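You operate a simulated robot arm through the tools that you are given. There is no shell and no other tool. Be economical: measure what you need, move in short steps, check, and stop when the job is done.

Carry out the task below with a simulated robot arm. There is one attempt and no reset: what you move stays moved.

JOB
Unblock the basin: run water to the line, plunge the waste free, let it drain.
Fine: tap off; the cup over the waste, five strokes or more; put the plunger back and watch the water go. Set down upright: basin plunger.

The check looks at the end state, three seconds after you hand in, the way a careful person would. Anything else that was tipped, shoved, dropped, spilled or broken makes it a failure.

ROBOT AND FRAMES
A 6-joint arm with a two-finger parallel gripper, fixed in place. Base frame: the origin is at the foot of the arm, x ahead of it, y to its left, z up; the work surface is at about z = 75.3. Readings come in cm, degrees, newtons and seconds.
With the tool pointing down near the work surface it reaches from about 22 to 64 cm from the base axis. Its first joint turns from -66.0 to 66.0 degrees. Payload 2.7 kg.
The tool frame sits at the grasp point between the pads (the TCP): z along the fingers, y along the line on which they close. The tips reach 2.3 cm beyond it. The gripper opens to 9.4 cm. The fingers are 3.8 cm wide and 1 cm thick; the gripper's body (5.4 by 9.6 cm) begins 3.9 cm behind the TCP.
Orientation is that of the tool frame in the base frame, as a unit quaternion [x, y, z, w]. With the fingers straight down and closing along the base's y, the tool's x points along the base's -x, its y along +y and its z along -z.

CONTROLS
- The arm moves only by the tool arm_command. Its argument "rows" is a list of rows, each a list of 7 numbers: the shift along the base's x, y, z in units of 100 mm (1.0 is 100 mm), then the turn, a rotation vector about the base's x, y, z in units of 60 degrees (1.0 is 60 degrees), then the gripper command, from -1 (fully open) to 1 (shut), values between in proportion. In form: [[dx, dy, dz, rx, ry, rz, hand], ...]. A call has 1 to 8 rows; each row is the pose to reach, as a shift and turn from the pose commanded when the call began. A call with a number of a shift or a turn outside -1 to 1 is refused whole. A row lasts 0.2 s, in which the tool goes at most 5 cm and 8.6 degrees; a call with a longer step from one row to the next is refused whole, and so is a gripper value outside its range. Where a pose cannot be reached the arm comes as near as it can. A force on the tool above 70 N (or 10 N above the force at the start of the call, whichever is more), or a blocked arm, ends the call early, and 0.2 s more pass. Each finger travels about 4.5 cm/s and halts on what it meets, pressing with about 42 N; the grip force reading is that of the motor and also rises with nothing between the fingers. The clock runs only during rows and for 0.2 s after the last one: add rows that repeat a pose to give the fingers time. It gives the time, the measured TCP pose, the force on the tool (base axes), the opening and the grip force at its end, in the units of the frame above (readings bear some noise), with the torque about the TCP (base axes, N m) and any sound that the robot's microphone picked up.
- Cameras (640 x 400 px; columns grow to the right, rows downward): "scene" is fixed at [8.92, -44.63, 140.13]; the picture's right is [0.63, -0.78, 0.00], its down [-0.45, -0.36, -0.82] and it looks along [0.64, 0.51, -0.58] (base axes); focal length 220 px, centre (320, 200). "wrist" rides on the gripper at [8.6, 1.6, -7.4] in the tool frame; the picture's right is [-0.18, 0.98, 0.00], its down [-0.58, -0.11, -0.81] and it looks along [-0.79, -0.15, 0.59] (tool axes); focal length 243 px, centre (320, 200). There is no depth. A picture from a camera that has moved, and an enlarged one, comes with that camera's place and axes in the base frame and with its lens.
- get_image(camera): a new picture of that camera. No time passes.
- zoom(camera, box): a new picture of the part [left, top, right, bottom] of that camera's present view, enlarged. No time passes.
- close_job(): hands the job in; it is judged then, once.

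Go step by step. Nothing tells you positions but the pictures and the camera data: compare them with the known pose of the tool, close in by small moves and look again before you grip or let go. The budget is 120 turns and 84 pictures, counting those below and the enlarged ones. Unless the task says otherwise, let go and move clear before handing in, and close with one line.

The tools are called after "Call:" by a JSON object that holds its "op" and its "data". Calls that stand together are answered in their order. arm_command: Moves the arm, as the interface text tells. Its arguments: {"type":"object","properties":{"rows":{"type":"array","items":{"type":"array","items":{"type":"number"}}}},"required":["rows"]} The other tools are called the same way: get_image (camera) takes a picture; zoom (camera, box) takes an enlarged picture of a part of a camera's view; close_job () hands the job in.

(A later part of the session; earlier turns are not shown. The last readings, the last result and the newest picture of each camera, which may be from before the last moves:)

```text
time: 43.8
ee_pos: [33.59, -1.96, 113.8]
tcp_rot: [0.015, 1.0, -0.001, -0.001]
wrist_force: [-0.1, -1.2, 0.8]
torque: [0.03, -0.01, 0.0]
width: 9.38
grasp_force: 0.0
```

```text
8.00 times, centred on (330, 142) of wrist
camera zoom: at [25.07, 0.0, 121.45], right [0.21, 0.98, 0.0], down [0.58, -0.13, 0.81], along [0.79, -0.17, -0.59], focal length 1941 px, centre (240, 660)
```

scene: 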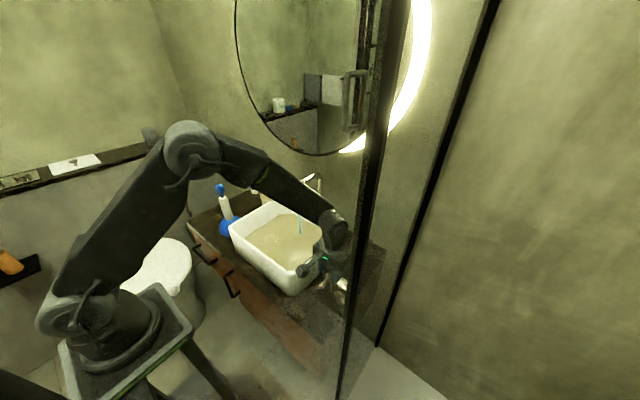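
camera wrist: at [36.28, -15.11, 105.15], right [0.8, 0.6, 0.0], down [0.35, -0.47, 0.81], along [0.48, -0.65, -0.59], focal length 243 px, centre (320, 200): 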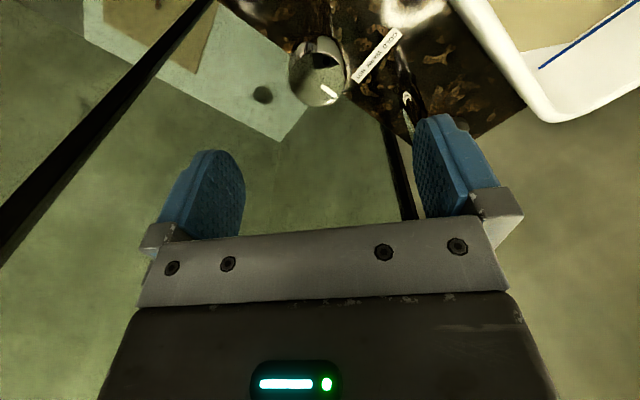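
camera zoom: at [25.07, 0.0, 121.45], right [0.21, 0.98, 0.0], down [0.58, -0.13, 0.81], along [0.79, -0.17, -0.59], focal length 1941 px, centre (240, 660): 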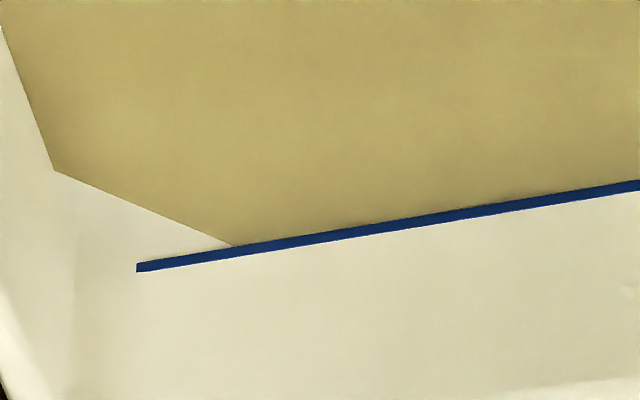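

The water is right at the line and the tap is off. Now I'll move over toward the plunger for a closer look.

Call:
{"op": "arm_command", "data": {"rows": [[0, 0.4, 0, 0, 0, 0, -1], [0, 0.8, 0, 0, 0, 0, -1], [0, 1.0, 0, 0, 0, 0, -1]]}}

Call:
{"op": "arm_command", "data": {"rows": [[0, 0.4, 0, 0, 0, 0, -1], [0, 0.8, 0, 0, 0, 0, -1], [0, 1.0, 0, 0, 0, 0, -1]]}}

Call:
{"op": "arm_command", "data": {"rows": [[0, 0.4, -0.1, 0, 0, 0, -1], [0, 0.8, -0.3, 0, 0, 0, -1], [0, 1.0, -0.4, 0, 0, 0, -1]]}}

Call:
{"op": "get_image", "data": {"camera": "wrist"}}

Call:
{"op": "zoom", "data": {"camera": "scene", "box": [180, 160, 300, 260]}}

```text
time: 44.6
ee_pos: [33.6, 7.82, 113.9]
tcp_rot: [0.015, 1.0, 0.0, 0.0]
wrist_force: [0.6, 1.0, 0.8]
torque: [0.01, -0.02, 0.01]
width: 9.38
grasp_force: 0.2
```

```text
time: 45.4
ee_pos: [33.68, 17.8, 114.16]
tcp_rot: [0.015, 1.0, 0.0, 0.0]
wrist_force: [-0.7, 0.0, 0.0]
torque: [-0.03, -0.03, 0.04]
width: 9.42
grasp_force: 0.0
```

```text
time: 46.2
ee_pos: [33.6, 27.73, 110.26]
tcp_rot: [0.015, 1.0, 0.001, 0.001]
wrist_force: [-0.7, 0.1, 0.0]
torque: [0.02, -0.01, 0.0]
width: 9.4
grasp_force: 0.0
```

```text
48 pictures are left
camera wrist: at [25.14, 29.8, 117.59], right [0.21, 0.98, 0.0], down [0.58, -0.13, 0.81], along [0.79, -0.17, -0.59], focal length 243 px, centre (320, 200)
```

wrist: 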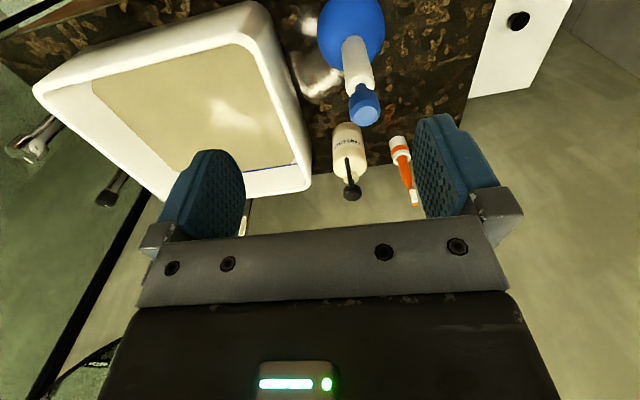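

```text
4.00 times, centred on (240, 210) of scene
camera zoom: at [8.92, -44.63, 140.13], right [0.63, -0.78, 0.0], down [-0.45, -0.36, -0.82], along [0.64, 0.51, -0.58], focal length 881 px, centre (640, 160)
```

zoom: 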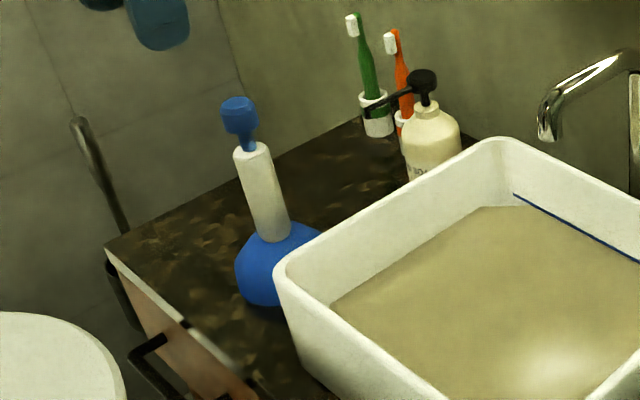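

The plunger stands at about (40.7, 31.3) with its top at z≈94.8. I'll move above it and check alignment.

Call:
{"op": "arm_command", "data": {"rows": [[0.3, 0.15, -0.2, 0, 0, 0, -1], [0.55, 0.3, -0.4, 0, 0, 0, -1], [0.71, 0.36, -0.6, 0, 0, 0, -1]]}}

Call:
{"op": "get_image", "data": {"camera": "wrist"}}

Call:
{"op": "zoom", "data": {"camera": "scene", "box": [180, 140, 300, 240]}}

```text
time: 47.0
ee_pos: [40.67, 31.31, 103.98]
tcp_rot: [0.016, 1.0, -0.001, 0.001]
wrist_force: [-0.3, -0.3, -0.3]
torque: [-0.01, 0.01, -0.01]
width: 9.4
grasp_force: 0.1
```

```text
46 pictures are left
camera wrist: at [32.21, 33.34, 111.46], right [0.21, 0.98, 0.0], down [0.58, -0.13, 0.81], along [0.79, -0.17, -0.59], focal length 243 px, centre (320, 200)
```

wrist: 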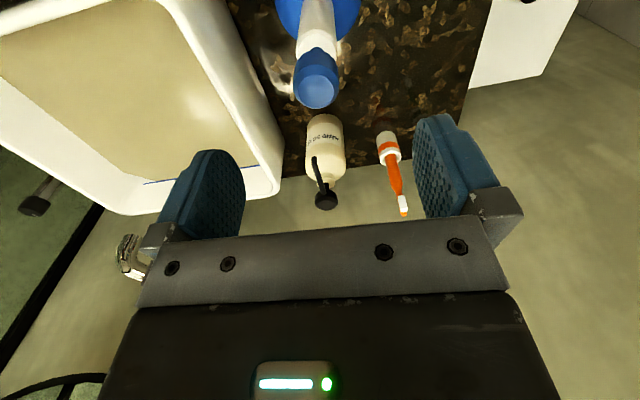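

```text
4.00 times, centred on (240, 190) of scene
camera zoom: at [8.92, -44.63, 140.13], right [0.63, -0.78, 0.0], down [-0.45, -0.36, -0.82], along [0.64, 0.51, -0.58], focal length 881 px, centre (640, 240)
```

zoom: 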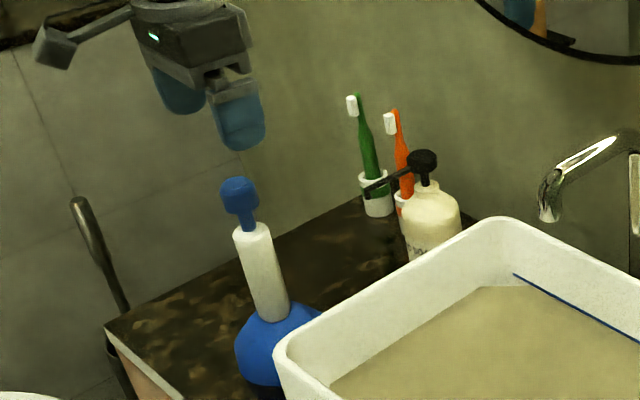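

The knob is centred at about (41.0, 31.2), top z≈95. I'll descend to TCP z≈92.6 and look before gripping.

Call:
{"op": "arm_command", "data": {"rows": [[0.03, 0, -0.3, 0, 0, 0, -1], [0.03, 0, -0.6, 0, 0, 0, -1], [0.03, 0, -0.9, 0, 0, 0, -1]]}}

Call:
{"op": "arm_command", "data": {"rows": [[0, 0, -0.1, 0, 0, 0, -1], [0, 0, -0.24, 0, 0, 0, -1]]}}

Call:
{"op": "get_image", "data": {"camera": "wrist"}}

Call:
{"op": "zoom", "data": {"camera": "scene", "box": [180, 140, 300, 240]}}

```text
time: 47.8
ee_pos: [41.11, 31.55, 95.15]
tcp_rot: [0.016, 1.0, -0.001, -0.001]
wrist_force: [-0.4, 0.0, 0.2]
torque: [-0.01, -0.01, 0.01]
width: 9.39
grasp_force: 0.0
```

```text
time: 48.4
ee_pos: [40.97, 31.48, 92.72]
tcp_rot: [0.016, 1.0, 0.0, 0.0]
wrist_force: [-1.1, 0.7, -0.3]
torque: [-0.01, 0.01, 0.01]
width: 9.41
grasp_force: 0.0
```

```text
44 pictures are left
camera wrist: at [32.54, 33.5, 100.24], right [0.21, 0.98, 0.0], down [0.58, -0.13, 0.81], along [0.79, -0.17, -0.59], focal length 243 px, centre (320, 200)
```

wrist: 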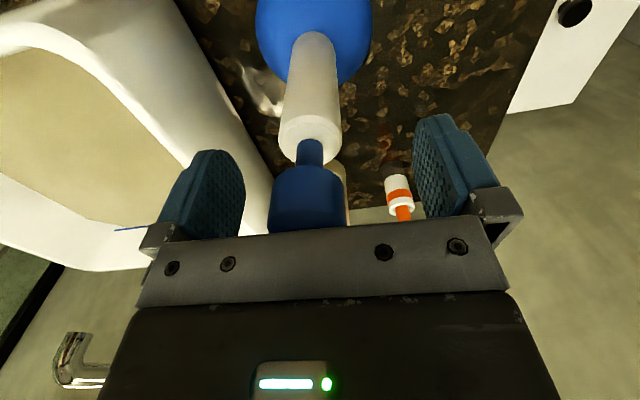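

```text
4.00 times, centred on (240, 190) of scene
camera zoom: at [8.93, -44.63, 140.13], right [0.63, -0.78, 0.0], down [-0.45, -0.36, -0.82], along [0.64, 0.51, -0.58], focal length 881 px, centre (640, 240)
```

zoom: 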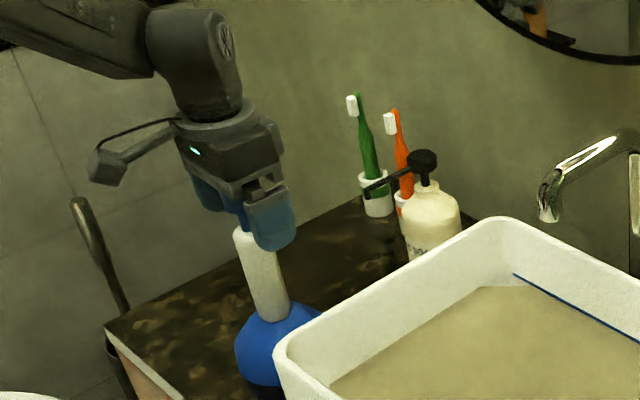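

The knob sits ~0.5 cm to −y of centre, so I'll shift, lower slightly and grip.

Call:
{"op": "arm_command", "data": {"rows": [[0, -0.05, -0.05, 0, 0, 0, -1], [0, -0.05, -0.06, 0, 0, 0, 0], [0, -0.05, -0.06, 0, 0, 0, 1], [0, -0.05, -0.06, 0, 0, 0, 1], [0, -0.05, -0.06, 0, 0, 0, 1], [0, -0.05, -0.06, 0, 0, 0, 1], [0, -0.05, -0.06, 0, 0, 0, 1]]}}

Call:
{"op": "get_image", "data": {"camera": "wrist"}}

```text
time: 50.0
ee_pos: [41.05, 30.91, 92.12]
tcp_rot: [0.016, 1.0, -0.001, 0.0]
wrist_force: [0.0, 0.6, 0.2]
torque: [0.08, -0.03, 0.0]
width: 3.29
grasp_force: 41.9
```

```text
42 pictures are left
camera wrist: at [32.54, 32.97, 99.64], right [0.21, 0.98, 0.0], down [0.58, -0.13, 0.81], along [0.79, -0.17, -0.59], focal length 243 px, centre (320, 200)
```

wrist: 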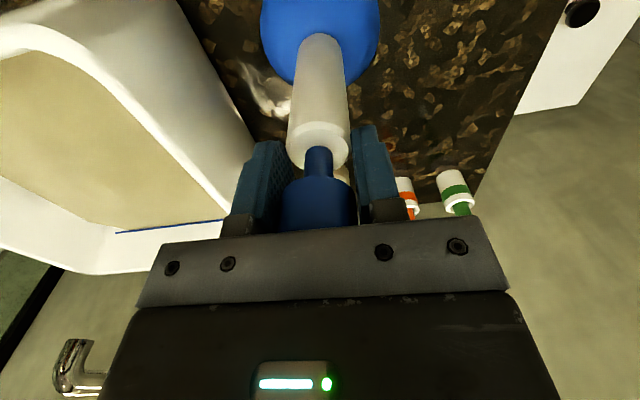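

The plunger is gripped at 3.29 cm, with its home at TCP (41.05, 30.91, 92.12). I'll lift it straight up to clear the rim.

Call:
{"op": "arm_command", "data": {"rows": [[0, 0, 0.1, 0, 0, 0, 1], [0, 0, 0.3, 0, 0, 0, 1], [0, 0, 0.6, 0, 0, 0, 1], [0, 0, 0.9, 0, 0, 0, 1], [0, 0, 1.0, 0, 0, 0, 1]]}}

Call:
{"op": "arm_command", "data": {"rows": [[0, 0, 0.25, 0, 0, 0, 1], [0.1, -0.2, 0.4, 0, 0, 0, 1], [0.2, -0.5, 0.4, 0, 0, 0, 1], [0.3, -0.8, 0.4, 0, 0, 0, 1], [0.4, -1.0, 0.4, 0, 0, 0, 1]]}}

Call:
{"op": "get_image", "data": {"camera": "scene"}}

Call:
{"op": "get_image", "data": {"camera": "wrist"}}

```text
time: 51.2
ee_pos: [41.03, 30.82, 102.13]
tcp_rot: [0.015, 1.0, 0.0, -0.001]
wrist_force: [-0.2, -0.6, -2.6]
torque: [0.05, 0.0, 0.02]
width: 3.33
grasp_force: 42.2
```

```text
time: 52.4
ee_pos: [45.08, 20.94, 106.04]
tcp_rot: [0.016, 1.0, 0.001, 0.0]
wrist_force: [-0.3, -0.2, -2.3]
torque: [-0.02, -0.03, -0.01]
width: 3.28
grasp_force: 42.1
```

```text
41 pictures are left
```

scene: 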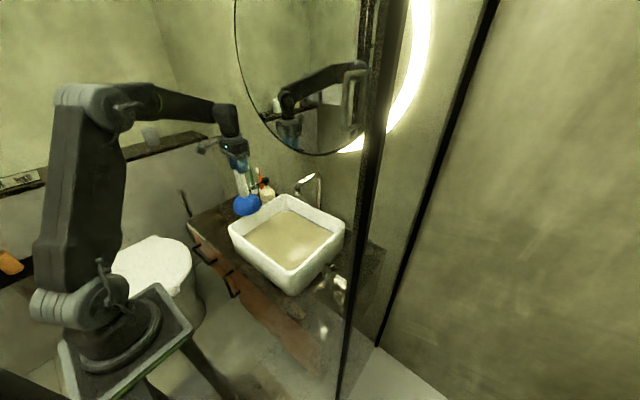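

```text
40 pictures are left
camera wrist: at [36.55, 22.99, 113.54], right [0.21, 0.98, 0.0], down [0.58, -0.13, 0.81], along [0.79, -0.17, -0.59], focal length 243 px, centre (320, 200)
```

wrist: 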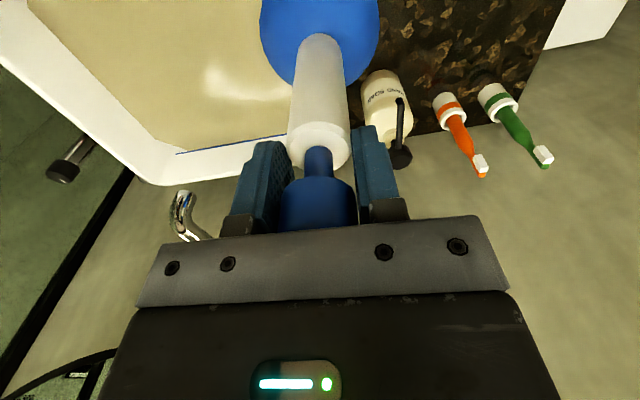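

The plunger hangs straight. I'll carry it over the waste at (45.7, 9.7) and lower to just above the water.

Call:
{"op": "arm_command", "data": {"rows": [[0.02, -0.3, 0, 0, 0, 0, 1], [0.04, -0.6, 0, 0, 0, 0, 1], [0.06, -0.9, 0, 0, 0, 0, 1], [0.06, -1.0, 0, 0, 0, 0, 1]]}}

Call:
{"op": "arm_command", "data": {"rows": [[0, -0.13, 0, 0, 0, 0, 1], [0, -0.13, -0.2, 0, 0, 0, 1], [0, -0.13, -0.4, 0, 0, 0, 1], [0, -0.13, -0.6, 0, 0, 0, 1], [0, -0.13, -0.8, 0, 0, 0, 1]]}}

Call:
{"op": "zoom", "data": {"camera": "scene", "box": [210, 160, 370, 300]}}

Call:
{"op": "get_image", "data": {"camera": "wrist"}}

```text
time: 53.4
ee_pos: [45.55, 10.95, 106.19]
tcp_rot: [0.016, 1.0, 0.001, 0.0]
wrist_force: [-0.8, -0.5, -2.1]
torque: [0.0, -0.01, 0.02]
width: 3.29
grasp_force: 42.1
```

```text
time: 54.6
ee_pos: [45.53, 9.63, 98.07]
tcp_rot: [0.016, 1.0, 0.0, 0.0]
wrist_force: [-0.4, 0.1, -1.8]
torque: [0.02, -0.05, 0.02]
width: 3.27
grasp_force: 42.5
```

```text
2.86 times, centred on (290, 230) of scene
camera zoom: at [8.93, -44.63, 140.13], right [0.63, -0.78, 0.0], down [-0.45, -0.36, -0.82], along [0.64, 0.51, -0.58], focal length 629 px, centre (406, 114)
```

zoom: 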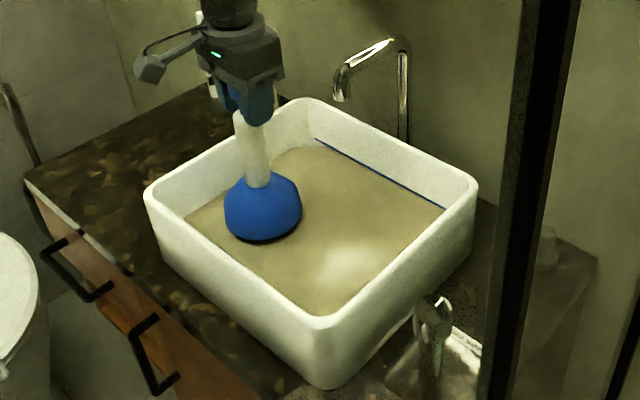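

```text
38 pictures are left
camera wrist: at [37.07, 11.64, 105.54], right [0.21, 0.98, 0.0], down [0.58, -0.13, 0.81], along [0.79, -0.17, -0.59], focal length 243 px, centre (320, 200)
```

wrist: 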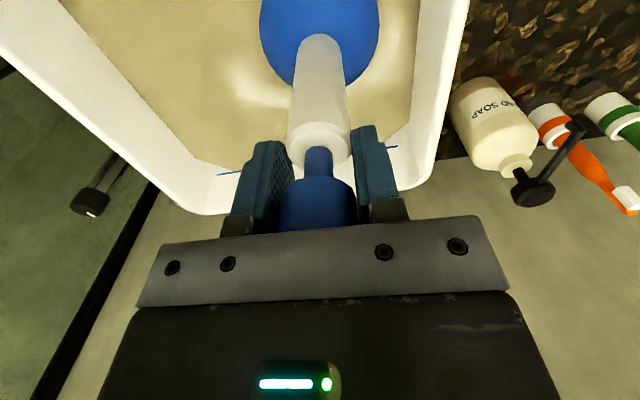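

The cup is hanging just above the water, over where the ring was seen. I'll lower slowly while watching force to find contact.

Call:
{"op": "arm_command", "data": {"rows": [[0.01, 0, -0.06, 0, 0, 0, 1], [0.01, 0, -0.12, 0, 0, 0, 1], [0.01, 0, -0.18, 0, 0, 0, 1], [0.01, 0, -0.24, 0, 0, 0, 1]]}}

Call:
{"op": "arm_command", "data": {"rows": [[0, 0, -0.05, 0, 0, 0, 1], [0, 0, -0.1, 0, 0, 0, 1], [0, 0, -0.12, 0, 0, 0, 1]]}}

Call:
{"op": "zoom", "data": {"camera": "scene", "box": [210, 160, 370, 300]}}

```text
time: 55.6
ee_pos: [45.76, 9.62, 95.68]
tcp_rot: [0.016, 1.0, 0.0, 0.0]
wrist_force: [0.4, 0.0, -1.8]
torque: [0.01, -0.01, 0.01]
width: 3.28
grasp_force: 42.6
```

```text
time: 56.4
ee_pos: [45.76, 9.69, 94.32]
tcp_rot: [0.015, 1.0, 0.0, 0.0]
wrist_force: [0.1, -0.8, -2.2]
torque: [0.01, -0.05, -0.01]
width: 3.27
grasp_force: 41.8
```

```text
2.86 times, centred on (290, 230) of scene
camera zoom: at [8.93, -44.63, 140.13], right [0.63, -0.78, 0.0], down [-0.45, -0.36, -0.82], along [0.64, 0.51, -0.58], focal length 629 px, centre (406, 114)
```

zoom: 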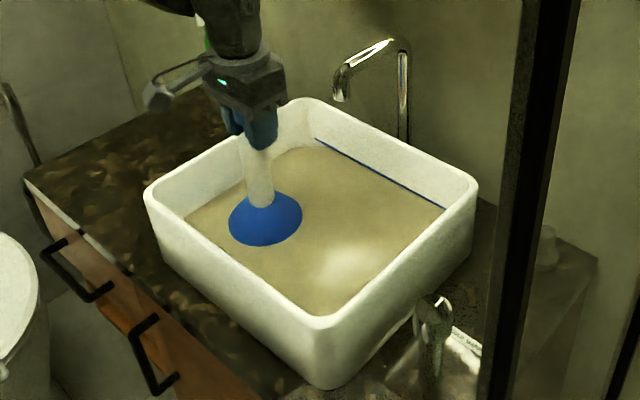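

The cup is entering the water centred over the ring (I'll nudge 0.2 cm). I'll continue down to contact.

Call:
{"op": "arm_command", "data": {"rows": [[0, 0.02, -0.03, 0, 0, 0, 1], [0, 0.02, -0.06, 0, 0, 0, 1], [0, 0.02, -0.09, 0, 0, 0, 1]]}}

Call:
{"op": "arm_command", "data": {"rows": [[0, 0, -0.03, 0, 0, 0, 1], [0, 0, -0.06, 0, 0, 0, 1]]}}

Call:
{"op": "arm_command", "data": {"rows": [[0, 0, -0.03, 0, 0, 0, 1], [0, 0, -0.06, 0, 0, 0, 1]]}}

```text
time: 57.2
ee_pos: [45.69, 9.96, 93.58]
tcp_rot: [0.016, 1.0, 0.0, 0.0]
wrist_force: [0.1, 0.0, -2.6]
torque: [-0.02, 0.01, 0.0]
width: 3.3
grasp_force: 41.9
```

```text
time: 57.8
ee_pos: [45.77, 9.85, 93.42]
tcp_rot: [0.016, 1.0, 0.0, 0.003]
wrist_force: [-16.5, -4.7, 46.4]
torque: [-0.25, 1.26, -0.09]
width: 3.28
grasp_force: 41.9
```

```text
time: 58.4
ee_pos: [45.83, 9.92, 92.9]
tcp_rot: [0.015, 1.0, 0.001, 0.007]
wrist_force: [-14.8, -5.1, 63.2]
torque: [-0.41, 0.55, 0.0]
width: 3.32
grasp_force: 41.4
```

Contact is at TCP z≈93.4 (floor ≈76.7) and the cup is sealed over the waste. I'll do strokes of ~2.4 cm, keeping the lip under water.

Call:
{"op": "arm_command", "data": {"rows": [[0, 0, 0.14, 0, 0, 0, 1], [0, 0, 0.26, 0, 0, 0, 1], [0, 0, 0.14, 0, 0, 0, 1], [0, 0, 0.02, 0, 0, 0, 1], [0, 0, 0.14, 0, 0, 0, 1], [0, 0, 0.26, 0, 0, 0, 1], [0, 0, 0.14, 0, 0, 0, 1], [0, 0, 0.02, 0, 0, 0, 1]]}}

Call:
{"op": "zoom", "data": {"camera": "scene", "box": [210, 160, 370, 300]}}

```text
time: 60.2
ee_pos: [45.7, 9.99, 93.12]
tcp_rot: [0.016, 1.0, -0.001, 0.002]
wrist_force: [-18.2, -5.0, 44.8]
torque: [-0.26, 1.33, -0.12]
width: 3.29
grasp_force: 41.7
```

```text
2.86 times, centred on (290, 230) of scene
camera zoom: at [8.81, -44.66, 140.13], right [0.63, -0.78, 0.0], down [-0.45, -0.36, -0.82], along [0.64, 0.51, -0.58], focal length 629 px, centre (406, 114)
```

zoom: 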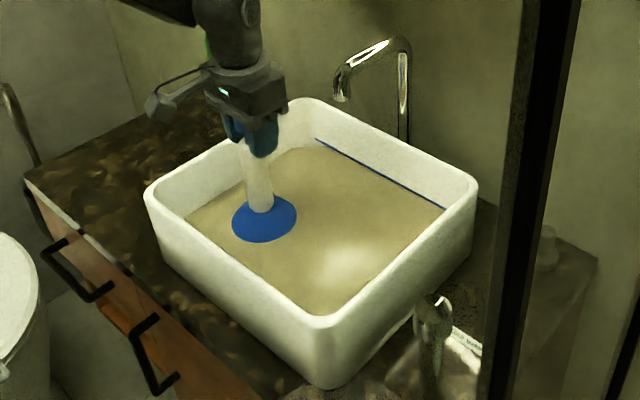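

The grip is holding and the force is sensible. More strokes, to a total of about eight.

Call:
{"op": "arm_command", "data": {"rows": [[0, 0, 0.14, 0, 0, 0, 1], [0, 0, 0.26, 0, 0, 0, 1], [0, 0, 0.12, 0, 0, 0, 1], [0, 0, -0.02, 0, 0, 0, 1], [0, 0, 0.14, 0, 0, 0, 1], [0, 0, 0.26, 0, 0, 0, 1], [0, 0, 0.12, 0, 0, 0, 1], [0, 0, -0.02, 0, 0, 0, 1]]}}

Call:
{"op": "arm_command", "data": {"rows": [[0, 0, 0.14, 0, 0, 0, 1], [0, 0, 0.26, 0, 0, 0, 1], [0, 0, 0.12, 0, 0, 0, 1], [0, 0, 0, 0, 0, 0, 1], [0, 0, 0.14, 0, 0, 0, 1], [0, 0, 0.26, 0, 0, 0, 1], [0, 0, 0.12, 0, 0, 0, 1], [0, 0, 0, 0, 0, 0, 1]]}}

Call:
{"op": "arm_command", "data": {"rows": [[0, 0, 0.14, 0, 0, 0, 1], [0, 0, 0.26, 0, 0, 0, 1], [0, 0, 0.12, 0, 0, 0, 1], [0, 0, 0, 0, 0, 0, 1], [0, 0, 0.14, 0, 0, 0, 1], [0, 0, 0.26, 0, 0, 0, 1], [0, 0, 0.12, 0, 0, 0, 1], [0, 0, 0, 0, 0, 0, 1]]}}

Call:
{"op": "zoom", "data": {"camera": "scene", "box": [210, 160, 370, 300]}}

```text
time: 62.0
ee_pos: [45.77, 9.87, 92.99]
tcp_rot: [0.015, 1.0, 0.0, 0.006]
wrist_force: [-19.0, -2.4, 60.3]
torque: [-0.21, 0.99, 0.01]
width: 3.34
grasp_force: 42.0
```

```text
time: 63.8
ee_pos: [45.73, 10.11, 93.14]
tcp_rot: [0.015, 1.0, 0.002, 0.005]
wrist_force: [-18.8, -2.9, 59.4]
torque: [-0.25, 1.17, -0.03]
width: 3.34
grasp_force: 41.8
```

```text
time: 65.6
ee_pos: [45.77, 9.91, 92.93]
tcp_rot: [0.014, 1.0, 0.0, 0.006]
wrist_force: [-17.5, -5.4, 61.7]
torque: [-0.31, 0.98, 0.02]
width: 3.38
grasp_force: 41.7
```

```text
2.86 times, centred on (290, 230) of scene
camera zoom: at [8.79, -44.67, 140.13], right [0.63, -0.78, 0.0], down [-0.45, -0.36, -0.82], along [0.64, 0.51, -0.58], focal length 629 px, centre (406, 114)
```

zoom: 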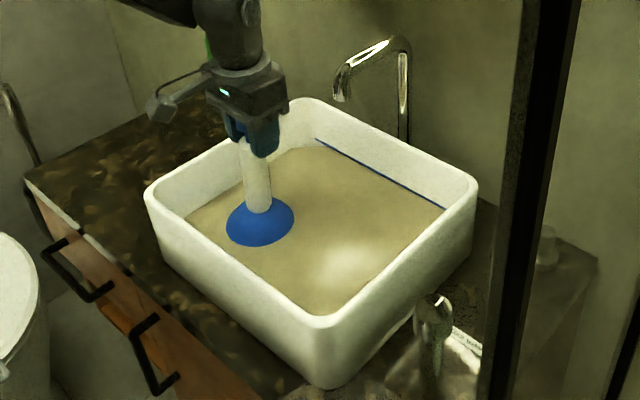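

Eight strokes are done, so I'll lift the cup clear, just above the basin, and see whether the level falls.

Call:
{"op": "arm_command", "data": {"rows": [[0, 0, 0.15, 0, 0, 0, 1], [0, 0, 0.3, 0, 0, 0, 1], [0, 0, 0.45, 0, 0, 0, 1], [0, 0, 0.6, 0, 0, 0, 1], [0, 0, 0.7, 0, 0, 0, 1], [0, 0, 0.7, 0, 0, 0, 1], [0, 0, 0.7, 0, 0, 0, 1], [0, 0, 0.7, 0, 0, 0, 1]]}}

Call:
{"op": "zoom", "data": {"camera": "scene", "box": [210, 160, 370, 300]}}

Call:
{"op": "arm_command", "data": {"rows": [[0, 0, 0, 0, 0, 0, 1], [0, 0, 0, 0, 0, 0, 1], [0, 0, 0, 0, 0, 0, 1], [0, 0, 0, 0, 0, 0, 1], [0, 0, 0, 0, 0, 0, 1], [0, 0, 0, 0, 0, 0, 1], [0, 0, 0, 0, 0, 0, 1], [0, 0, 0, 0, 0, 0, 1]]}}

Call:
{"op": "zoom", "data": {"camera": "scene", "box": [275, 185, 345, 240]}}

```text
time: 67.4
ee_pos: [45.68, 10.02, 99.16]
tcp_rot: [0.015, 1.0, -0.001, 0.0]
wrist_force: [-0.6, 0.2, -2.9]
torque: [-0.01, -0.03, 0.03]
width: 3.26
grasp_force: 42.0
```

```text
2.86 times, centred on (290, 230) of scene
camera zoom: at [8.93, -44.63, 140.13], right [0.63, -0.78, 0.0], down [-0.45, -0.36, -0.82], along [0.64, 0.51, -0.58], focal length 629 px, centre (406, 114)
```

zoom: 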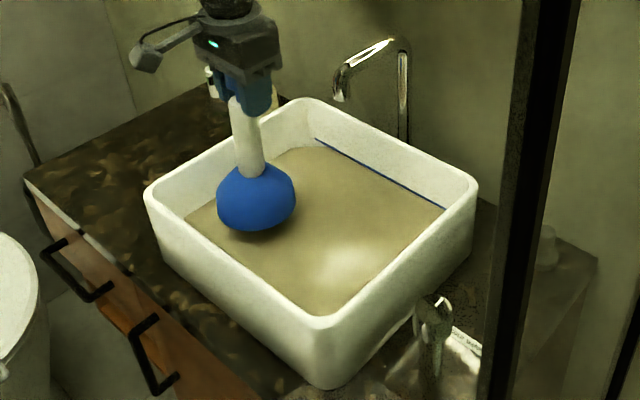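

```text
time: 69.2
ee_pos: [45.73, 9.94, 99.17]
tcp_rot: [0.015, 1.0, 0.0, 0.001]
wrist_force: [0.6, -0.3, -2.1]
torque: [0.04, -0.02, -0.02]
width: 3.28
grasp_force: 42.4
```

```text
7.27 times, centred on (310, 212) of scene
camera zoom: at [8.93, -44.63, 140.13], right [0.63, -0.78, 0.0], down [-0.45, -0.36, -0.82], along [0.64, 0.51, -0.58], focal length 1602 px, centre (393, 109)
```

zoom: 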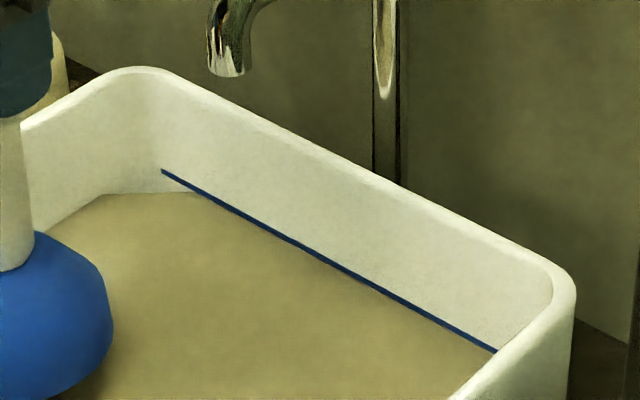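

The level is unchanged, and the plunger seems to have tilted a little in the grip. I'll measure that.

Call:
{"op": "get_image", "data": {"camera": "wrist"}}

Call:
{"op": "zoom", "data": {"camera": "scene", "box": [240, 160, 320, 230]}}

```text
32 pictures are left
camera wrist: at [37.2, 11.95, 106.71], right [0.21, 0.98, 0.0], down [0.58, -0.13, 0.81], along [0.79, -0.17, -0.59], focal length 243 px, centre (320, 200)
```

wrist: 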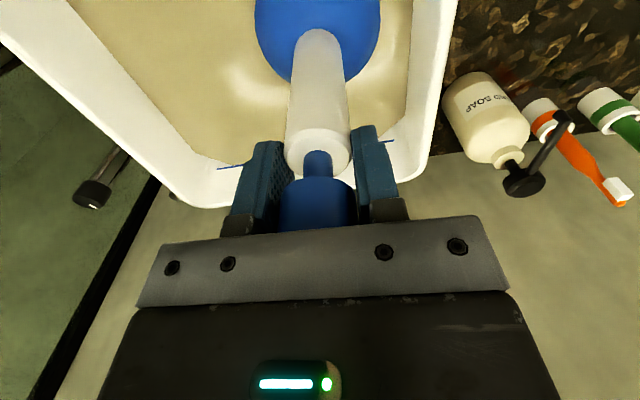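

```text
5.71 times, centred on (280, 195) of scene
camera zoom: at [8.93, -44.63, 140.13], right [0.63, -0.78, 0.0], down [-0.45, -0.36, -0.82], along [0.64, 0.51, -0.58], focal length 1258 px, centre (549, 229)
```

zoom: 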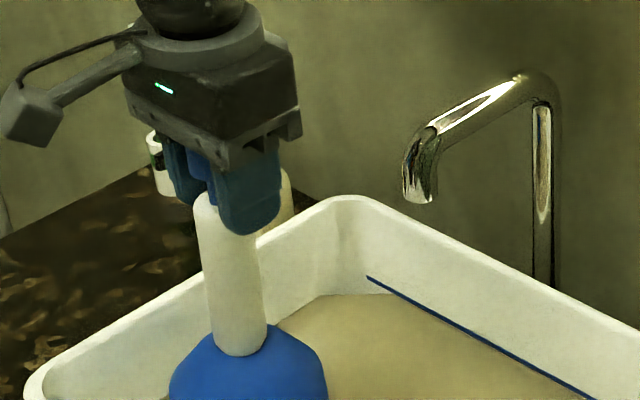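

The cup leans ~2–3° toward −x. I'll correct with a small tool tilt, recentre, press again and use longer strokes (~4 cm).

Call:
{"op": "arm_command", "data": {"rows": [[0.02, -0.01, 0, 0, -0.045, 0, 1], [0.02, -0.01, -0.15, 0, -0.045, 0, 1], [0.02, -0.01, -0.3, 0, -0.045, 0, 1], [0.02, -0.01, -0.45, 0, -0.045, 0, 1], [0.02, -0.01, -0.55, 0, -0.045, 0, 1], [0.02, -0.01, -0.6, 0, -0.045, 0, 1]]}}

Call:
{"op": "arm_command", "data": {"rows": [[0, 0, 0.2, 0, 0, 0, 1], [0, 0, 0.4, 0, 0, 0, 1], [0, 0, 0.2, 0, 0, 0, 1], [0, 0, -0.03, 0, 0, 0, 1], [0, 0, 0.2, 0, 0, 0, 1], [0, 0, 0.4, 0, 0, 0, 1], [0, 0, 0.2, 0, 0, 0, 1], [0, 0, -0.03, 0, 0, 0, 1]]}}

Call:
{"op": "zoom", "data": {"camera": "scene", "box": [210, 160, 370, 300]}}

```text
time: 70.6
ee_pos: [45.91, 9.72, 93.4]
tcp_rot: [0.016, 1.0, -0.001, 0.024]
wrist_force: [0.3, 0.1, -2.7]
torque: [0.03, -0.05, -0.01]
width: 3.29
grasp_force: 42.4
```

```text
time: 72.4
ee_pos: [45.83, 9.84, 92.97]
tcp_rot: [0.017, 1.0, 0.0, 0.024]
wrist_force: [0.2, 0.3, -1.7]
torque: [0.02, -0.01, 0.0]
width: 3.29
grasp_force: 41.6
```

```text
2.86 times, centred on (290, 230) of scene
camera zoom: at [8.93, -44.63, 140.13], right [0.63, -0.78, 0.0], down [-0.45, -0.36, -0.82], along [0.64, 0.51, -0.58], focal length 629 px, centre (406, 114)
```

zoom: 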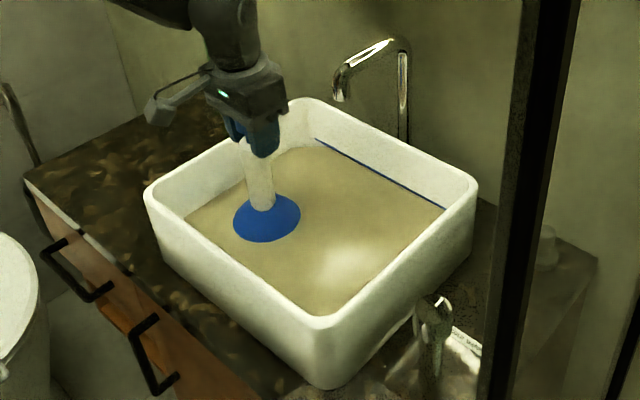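

There's no contact at z=92.97 now, as the plunger has slid up a bit in the grip. I'll find contact again.

Call:
{"op": "arm_command", "data": {"rows": [[0, 0, -0.03, 0, 0, 0, 1], [0, 0, -0.06, 0, 0, 0, 1]]}}

Call:
{"op": "arm_command", "data": {"rows": [[0, 0, -0.03, 0, 0, 0, 1], [0, 0, -0.06, 0, 0, 0, 1]]}}

Call:
{"op": "arm_command", "data": {"rows": [[0, 0, -0.03, 0, 0, 0, 1], [0, 0, -0.05, 0, 0, 0, 1]]}}

```text
time: 73.0
ee_pos: [45.97, 9.78, 92.78]
tcp_rot: [0.016, 1.0, 0.001, 0.027]
wrist_force: [0.5, -2.1, 29.0]
torque: [-0.26, 1.43, -0.08]
width: 3.3
grasp_force: 42.1
```

```text
time: 73.6
ee_pos: [46.05, 9.81, 92.7]
tcp_rot: [0.015, 0.999, 0.002, 0.032]
wrist_force: [-14.2, -9.0, 65.9]
torque: [-0.66, 0.55, 0.03]
width: 3.32
grasp_force: 41.9
```

```text
time: 74.2
ee_pos: [46.23, 9.71, 92.1]
tcp_rot: [0.015, 0.999, 0.002, 0.032]
wrist_force: [-12.4, -16.3, 67.4]
torque: [-0.83, 0.64, -0.03]
width: 3.28
grasp_force: 42.4
```

I'm now solidly pressing, with the palm near the knob top. I'll do two full strokes and check.

Call:
{"op": "arm_command", "data": {"rows": [[0, 0, 0.2, 0, 0, 0, 1], [0, 0, 0.38, 0, 0, 0, 1], [0, 0, 0.2, 0, 0, 0, 1], [0, 0, 0, 0, 0, 0, 1], [0, 0, 0, 0, 0, 0, 1]]}}

Call:
{"op": "arm_command", "data": {"rows": [[0, 0, 0.2, 0, 0, 0, 1], [0, 0, 0.38, 0, 0, 0, 1], [0, 0, 0.2, 0, 0, 0, 1], [0, 0, 0, 0, 0, 0, 1], [0, 0, 0, 0, 0, 0, 1]]}}

Call:
{"op": "get_image", "data": {"camera": "wrist"}}

Call:
{"op": "zoom", "data": {"camera": "scene", "box": [210, 160, 370, 300]}}

```text
time: 75.3
ee_pos: [46.18, 9.83, 92.14]
tcp_rot: [0.014, 1.0, -0.001, 0.028]
wrist_force: [-8.6, -3.2, 13.4]
torque: [-0.11, 0.73, 0.1]
width: 3.31
grasp_force: 42.1
stopped in row 5: the force on the tool passed its limit at 87 N (the readings are from after the stop); the commanded pose is now the measured one
```

```text
time: 76.5
ee_pos: [46.13, 9.92, 92.07]
tcp_rot: [0.015, 1.0, 0.0, 0.028]
wrist_force: [-0.4, 0.7, -1.6]
torque: [0.0, 0.04, 0.0]
width: 3.3
grasp_force: 42.6
```

```text
29 pictures are left
camera wrist: at [37.22, 11.94, 99.1], right [0.21, 0.98, 0.01], down [0.53, -0.13, 0.84], along [0.82, -0.17, -0.55], focal length 243 px, centre (320, 200)
```

wrist: 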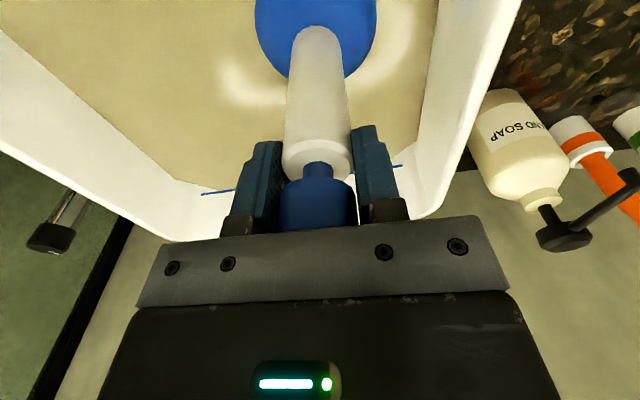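

```text
2.86 times, centred on (290, 230) of scene
camera zoom: at [8.93, -44.63, 140.13], right [0.63, -0.78, 0.0], down [-0.45, -0.36, -0.82], along [0.64, 0.51, -0.58], focal length 629 px, centre (406, 114)
```

zoom: 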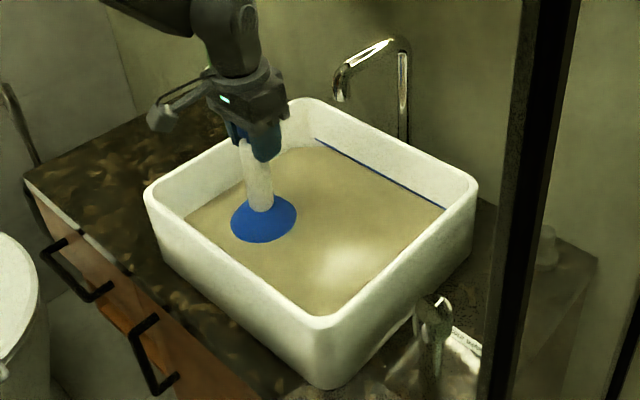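

The plunger is tilting in the grip because I only hold the knob. I'll set it standing on the basin floor over the waste, release it so it rights itself, then regrip lower against the palm.

Call:
{"op": "arm_command", "data": {"rows": [[0, 0, -0.03, 0, 0, 0, 1], [0, 0, -0.03, 0, 0, 0, 1]]}}

```text
time: 77.1
ee_pos: [46.14, 9.98, 92.17]
tcp_rot: [0.013, 0.999, 0.0, 0.03]
wrist_force: [-18.7, 3.1, 43.0]
torque: [-0.2, 1.58, 0.03]
width: 3.3
grasp_force: 41.9
```

In contact. I'll open partly (caged) and square the tool.

Call:
{"op": "arm_command", "data": {"rows": [[0, 0, 0.02, 0, 0, 0, 0.15], [0, 0, 0.02, 0, 0, 0, 0.0], [0, 0, 0.02, 0, 0, 0, -0.4], [0, 0, 0.04, 0, 0.045, 0, -0.4], [0, 0, 0.04, 0, 0.045, 0, -0.4]]}}

Call:
{"op": "get_image", "data": {"camera": "wrist"}}

Call:
{"op": "zoom", "data": {"camera": "scene", "box": [210, 160, 370, 300]}}

```text
time: 78.3
ee_pos: [46.21, 9.83, 92.29]
tcp_rot: [0.015, 1.0, 0.0, 0.005]
wrist_force: [-2.6, 2.1, 4.7]
torque: [-0.06, 0.0, 0.01]
width: 6.55
grasp_force: 0.0
```

```text
27 pictures are left
camera wrist: at [37.58, 11.85, 99.55], right [0.21, 0.98, 0.0], down [0.57, -0.13, 0.81], along [0.79, -0.17, -0.58], focal length 243 px, centre (320, 200)
```

wrist: 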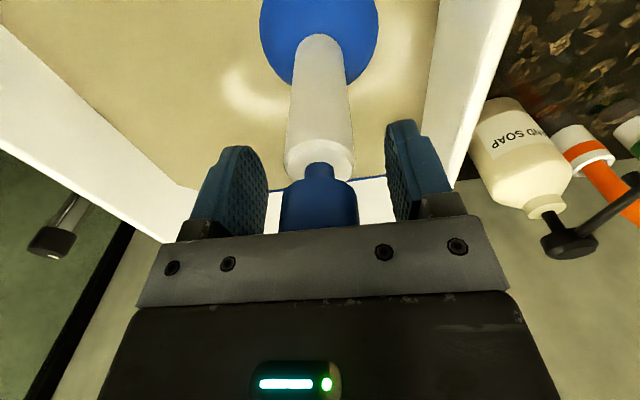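

```text
2.86 times, centred on (290, 230) of scene
camera zoom: at [8.91, -44.63, 140.13], right [0.63, -0.78, 0.0], down [-0.45, -0.36, -0.82], along [0.64, 0.51, -0.58], focal length 629 px, centre (406, 114)
```

zoom: 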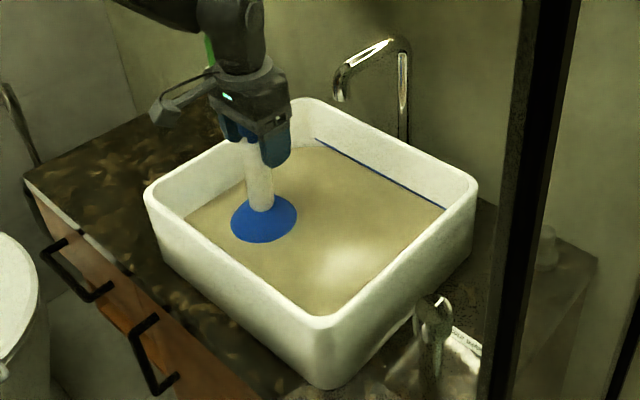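

It's standing upright again, and the palm is just touching the knob top with the axis near (45.5, 9.5). I'll re-centre the tool over it and grip with the palm against the top.

Call:
{"op": "arm_command", "data": {"rows": [[0, 0, 0.04, 0, 0, 0, -0.4], [-0.06, -0.02, 0.04, 0, 0, 0, -0.4], [-0.06, -0.02, 0.02, 0, 0, 0, -0.4]]}}

Call:
{"op": "arm_command", "data": {"rows": [[0, 0, -0.02, 0, 0, 0, 0.2], [0, 0, -0.02, 0, 0, 0, 1], [0, 0, -0.02, 0, 0, 0, 1], [0, 0, -0.02, 0, 0, 0, 1], [0, 0, -0.02, 0, 0, 0, 1]]}}

Call:
{"op": "get_image", "data": {"camera": "wrist"}}

```text
time: 79.1
ee_pos: [45.42, 9.67, 92.41]
tcp_rot: [0.015, 1.0, 0.0, 0.005]
wrist_force: [0.3, 2.7, 4.9]
torque: [-0.04, 0.02, -0.01]
width: 6.58
grasp_force: 0.3
```

```text
time: 80.3
ee_pos: [45.44, 9.75, 92.11]
tcp_rot: [0.015, 1.0, 0.0, 0.006]
wrist_force: [1.1, 7.9, 9.9]
torque: [0.77, 0.02, -0.03]
width: 3.29
grasp_force: 42.0
```

```text
25 pictures are left
camera wrist: at [37.01, 11.72, 99.52], right [0.21, 0.98, 0.0], down [0.57, -0.13, 0.81], along [0.79, -0.17, -0.58], focal length 243 px, centre (320, 200)
```

wrist: 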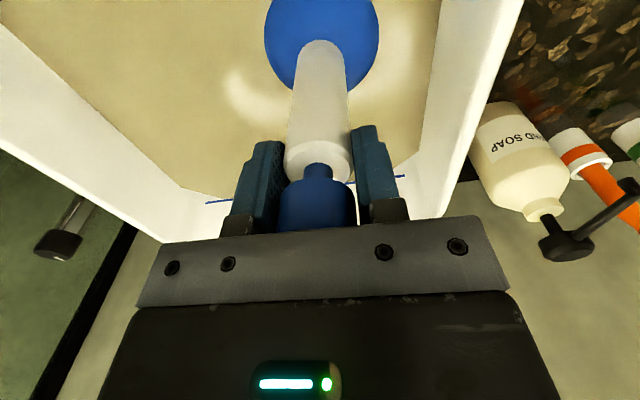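

Firmly and uprightly gripped. I'll do slow, full strokes (3 cm up, press to the floor) centred at (45.8, 9.9).

Call:
{"op": "arm_command", "data": {"rows": [[0.02, 0.01, 0.15, 0, 0, 0, 1], [0.03, 0.02, 0.3, 0, 0, 0, 1], [0.03, 0.02, 0.3, 0, 0, 0, 1], [0.03, 0.02, 0.1, 0, 0, 0, 1], [0.03, 0.02, -0.04, 0, 0, 0, 1], [0.03, 0.02, -0.04, 0, 0, 0, 1]]}}

Call:
{"op": "arm_command", "data": {"rows": [[0, 0, 0.15, 0, 0, 0, 1], [0, 0, 0.3, 0, 0, 0, 1], [0, 0, 0.3, 0, 0, 0, 1], [0, 0, 0.1, 0, 0, 0, 1], [0, 0, 0, 0, 0, 0, 1], [0, 0, 0, 0, 0, 0, 1]]}}

Call:
{"op": "zoom", "data": {"camera": "scene", "box": [210, 160, 370, 300]}}

```text
time: 81.7
ee_pos: [45.9, 10.03, 92.06]
tcp_rot: [0.015, 1.0, 0.001, 0.008]
wrist_force: [-15.4, 6.6, 43.3]
torque: [-0.18, 1.38, -0.1]
width: 3.27
grasp_force: 41.8
```

```text
time: 83.1
ee_pos: [45.66, 9.87, 92.06]
tcp_rot: [0.015, 1.0, -0.001, 0.006]
wrist_force: [-20.5, -5.2, 52.5]
torque: [-0.51, 1.3, -0.13]
width: 3.29
grasp_force: 42.1
```

```text
2.86 times, centred on (290, 230) of scene
camera zoom: at [8.8, -44.67, 140.13], right [0.63, -0.78, 0.0], down [-0.45, -0.36, -0.82], along [0.64, 0.51, -0.58], focal length 629 px, centre (406, 114)
```

zoom: 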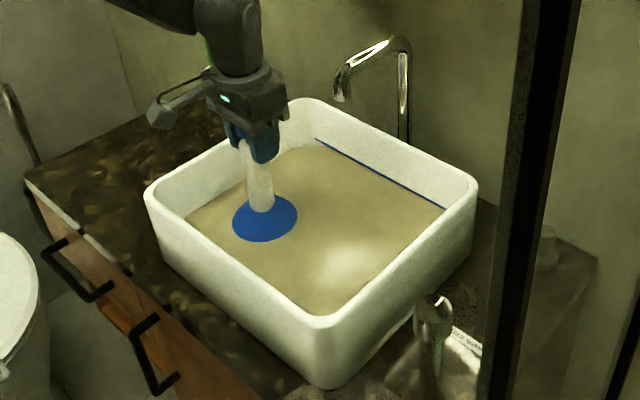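

Forces are consistent. I'll continue with four more identical strokes, then check the level.

Call:
{"op": "arm_command", "data": {"rows": [[0, 0, 0.15, 0, 0, 0, 1], [0, 0, 0.3, 0, 0, 0, 1], [0, 0, 0.3, 0, 0, 0, 1], [0, 0, 0.1, 0, 0, 0, 1], [0, 0, 0, 0, 0, 0, 1], [0, 0, 0, 0, 0, 0, 1]]}}

Call:
{"op": "arm_command", "data": {"rows": [[0, 0, 0.15, 0, 0, 0, 1], [0, 0, 0.3, 0, 0, 0, 1], [0, 0, 0.3, 0, 0, 0, 1], [0, 0, 0.1, 0, 0, 0, 1], [0, 0, 0, 0, 0, 0, 1], [0, 0, 0, 0, 0, 0, 1]]}}

Call:
{"op": "arm_command", "data": {"rows": [[0, 0, 0.15, 0, 0, 0, 1], [0, 0, 0.3, 0, 0, 0, 1], [0, 0, 0.3, 0, 0, 0, 1], [0, 0, 0.1, 0, 0, 0, 1], [0, 0, 0, 0, 0, 0, 1], [0, 0, 0, 0, 0, 0, 1]]}}

Call:
{"op": "arm_command", "data": {"rows": [[0, 0, 0.15, 0, 0, 0, 1], [0, 0, 0.3, 0, 0, 0, 1], [0, 0, 0.3, 0, 0, 0, 1], [0, 0, 0.1, 0, 0, 0, 1], [0, 0, 0, 0, 0, 0, 1], [0, 0, 0, 0, 0, 0, 1]]}}

Call:
{"op": "arm_command", "data": {"rows": [[0, 0, 0.2, 0, 0, 0, 1], [0, 0, 0.4, 0, 0, 0, 1], [0, 0, 0.6, 0, 0, 0, 1], [0, 0, 0.6, 0, 0, 0, 1]]}}

Call:
{"op": "zoom", "data": {"camera": "scene", "box": [210, 160, 370, 300]}}

```text
time: 84.5
ee_pos: [45.8, 9.95, 92.15]
tcp_rot: [0.013, 1.0, 0.001, 0.006]
wrist_force: [-19.4, -1.5, 47.8]
torque: [-0.31, 1.36, -0.1]
width: 3.28
grasp_force: 41.7
```

```text
time: 85.9
ee_pos: [45.84, 9.93, 91.98]
tcp_rot: [0.015, 1.0, 0.0, 0.006]
wrist_force: [-17.9, -4.4, 46.1]
torque: [-0.52, 1.15, -0.12]
width: 3.27
grasp_force: 42.3
```

```text
time: 87.3
ee_pos: [45.84, 10.04, 92.15]
tcp_rot: [0.014, 1.0, 0.0, 0.006]
wrist_force: [-18.8, -4.0, 47.4]
torque: [-0.47, 1.16, -0.09]
width: 3.31
grasp_force: 41.9
```

```text
time: 88.7
ee_pos: [45.98, 9.93, 92.03]
tcp_rot: [0.015, 1.0, 0.0, 0.006]
wrist_force: [-18.3, -2.9, 46.5]
torque: [-0.46, 1.14, -0.1]
width: 3.3
grasp_force: 42.3
```

```text
time: 89.7
ee_pos: [45.91, 9.83, 97.73]
tcp_rot: [0.015, 1.0, 0.0, 0.004]
wrist_force: [-0.4, -0.3, -3.0]
torque: [0.0, -0.03, 0.0]
width: 3.27
grasp_force: 42.1
```

```text
2.86 times, centred on (290, 230) of scene
camera zoom: at [8.93, -44.63, 140.13], right [0.63, -0.78, 0.0], down [-0.45, -0.36, -0.82], along [0.64, 0.51, -0.58], focal length 629 px, centre (406, 114)
```

zoom: 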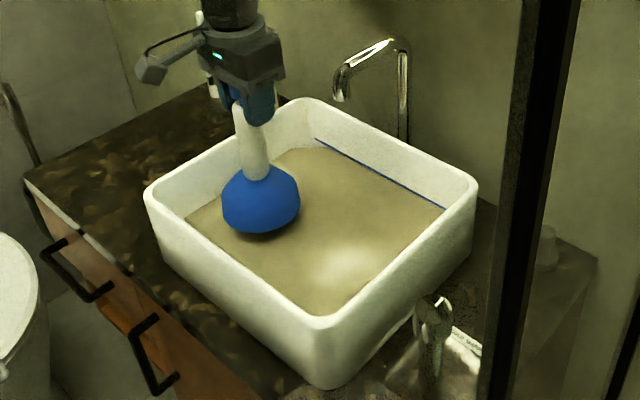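

I'll check the level precisely.

Call:
{"op": "zoom", "data": {"camera": "scene", "box": [275, 185, 345, 240]}}

```text
7.27 times, centred on (310, 212) of scene
camera zoom: at [8.93, -44.63, 140.13], right [0.63, -0.78, 0.0], down [-0.45, -0.36, -0.82], along [0.64, 0.51, -0.58], focal length 1602 px, centre (393, 109)
```

zoom: 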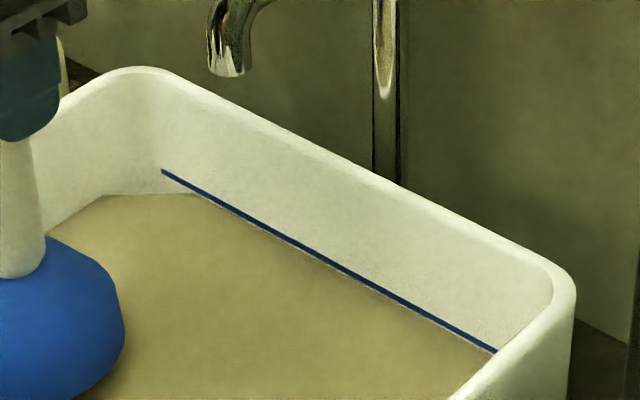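

A thin white gap has opened below the line, so it may now be draining. I'll wait several seconds with the cup up and compare.

Call:
{"op": "arm_command", "data": {"rows": [[0, 0, 0, 0, 0, 0, 1], [0, 0, 0, 0, 0, 0, 1], [0, 0, 0, 0, 0, 0, 1], [0, 0, 0, 0, 0, 0, 1], [0, 0, 0, 0, 0, 0, 1], [0, 0, 0, 0, 0, 0, 1], [0, 0, 0, 0, 0, 0, 1], [0, 0, 0, 0, 0, 0, 1]]}}

Call:
{"op": "arm_command", "data": {"rows": [[0, 0, 0, 0, 0, 0, 1], [0, 0, 0, 0, 0, 0, 1], [0, 0, 0, 0, 0, 0, 1], [0, 0, 0, 0, 0, 0, 1], [0, 0, 0, 0, 0, 0, 1], [0, 0, 0, 0, 0, 0, 1], [0, 0, 0, 0, 0, 0, 1], [0, 0, 0, 0, 0, 0, 1]]}}

Call:
{"op": "arm_command", "data": {"rows": [[0, 0, 0, 0, 0, 0, 1], [0, 0, 0, 0, 0, 0, 1], [0, 0, 0, 0, 0, 0, 1], [0, 0, 0, 0, 0, 0, 1], [0, 0, 0, 0, 0, 0, 1], [0, 0, 0, 0, 0, 0, 1], [0, 0, 0, 0, 0, 0, 1], [0, 0, 0, 0, 0, 0, 1]]}}

Call:
{"op": "zoom", "data": {"camera": "scene", "box": [275, 185, 345, 240]}}

```text
time: 91.5
ee_pos: [45.96, 9.9, 97.71]
tcp_rot: [0.014, 1.0, 0.0, 0.004]
wrist_force: [0.5, -0.6, -3.3]
torque: [-0.01, -0.03, -0.01]
width: 3.27
grasp_force: 41.9
```

```text
time: 93.3
ee_pos: [45.98, 9.87, 97.86]
tcp_rot: [0.015, 1.0, -0.001, 0.005]
wrist_force: [-0.4, -0.3, -2.7]
torque: [0.02, -0.04, 0.0]
width: 3.27
grasp_force: 41.8
```

```text
time: 95.1
ee_pos: [45.85, 9.98, 97.67]
tcp_rot: [0.015, 1.0, 0.0, 0.004]
wrist_force: [0.2, -0.3, -2.3]
torque: [0.02, -0.02, 0.02]
width: 3.29
grasp_force: 42.0
```

```text
7.27 times, centred on (310, 212) of scene
camera zoom: at [8.93, -44.63, 140.13], right [0.63, -0.78, 0.0], down [-0.45, -0.36, -0.82], along [0.64, 0.51, -0.58], focal length 1602 px, centre (393, 109)
```

zoom: 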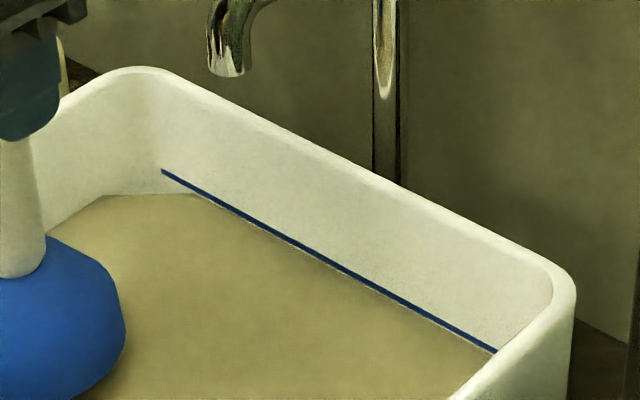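

The level is only seeping, so it's not freed. During presses the floor pushed the cup in −x at its +x lip, which suggests the cup sits off-centre in x. I'll probe presses at other x positions and compare the side forces.

Call:
{"op": "arm_command", "data": {"rows": [[-0.05, 0, -0.2, 0, 0, 0, 1], [-0.05, 0, -0.4, 0, 0, 0, 1], [-0.05, 0, -0.57, 0, 0, 0, 1], [-0.05, 0, -0.59, 0, 0, 0, 1]]}}

Call:
{"op": "arm_command", "data": {"rows": [[0, 0, 0.2, 0, 0, 0, 1], [-0.06, 0, 0.2, 0, 0, 0, 1], [-0.06, 0, 0.03, 0, 0, 0, 1], [-0.06, 0, 0, 0, 0, 0, 1]]}}

Call:
{"op": "arm_command", "data": {"rows": [[0, 0, 0.2, 0, 0, 0, 1], [-0.06, 0, 0.2, 0, 0, 0, 1], [-0.06, 0, 0.03, 0, 0, 0, 1], [-0.06, 0, 0, 0, 0, 0, 1]]}}

Call:
{"op": "arm_command", "data": {"rows": [[0, 0, 0.2, 0, 0, 0, 1], [-0.06, 0, 0.2, 0, 0, 0, 1], [-0.06, 0, 0.03, 0, 0, 0, 1], [-0.06, 0, 0, 0, 0, 0, 1]]}}

```text
time: 96.1
ee_pos: [45.23, 9.99, 92.07]
tcp_rot: [0.015, 1.0, 0.0, 0.006]
wrist_force: [-17.1, -0.3, 40.9]
torque: [-0.22, 1.32, -0.07]
width: 3.29
grasp_force: 42.4
```

```text
time: 97.1
ee_pos: [44.84, 9.78, 92.03]
tcp_rot: [0.014, 1.0, 0.001, 0.008]
wrist_force: [2.3, 1.4, 19.7]
torque: [-0.51, -0.94, -0.06]
width: 3.29
grasp_force: 41.8
```

```text
time: 97.9
ee_pos: [44.28, 9.88, 93.64]
tcp_rot: [0.014, 1.0, 0.0, 0.006]
wrist_force: [-7.9, -2.9, 15.1]
torque: [-0.37, 0.71, -0.07]
width: 3.29
grasp_force: 41.8
stopped in row 3: the force on the tool passed its limit at 101 N (the readings are from after the stop); the commanded pose is now the measured one
```

```text
time: 98.9
ee_pos: [43.56, 9.74, 93.54]
tcp_rot: [0.014, 1.0, 0.001, 0.007]
wrist_force: [-6.1, -1.5, 12.1]
torque: [0.14, 0.41, 0.08]
width: 3.31
grasp_force: 42.6
```

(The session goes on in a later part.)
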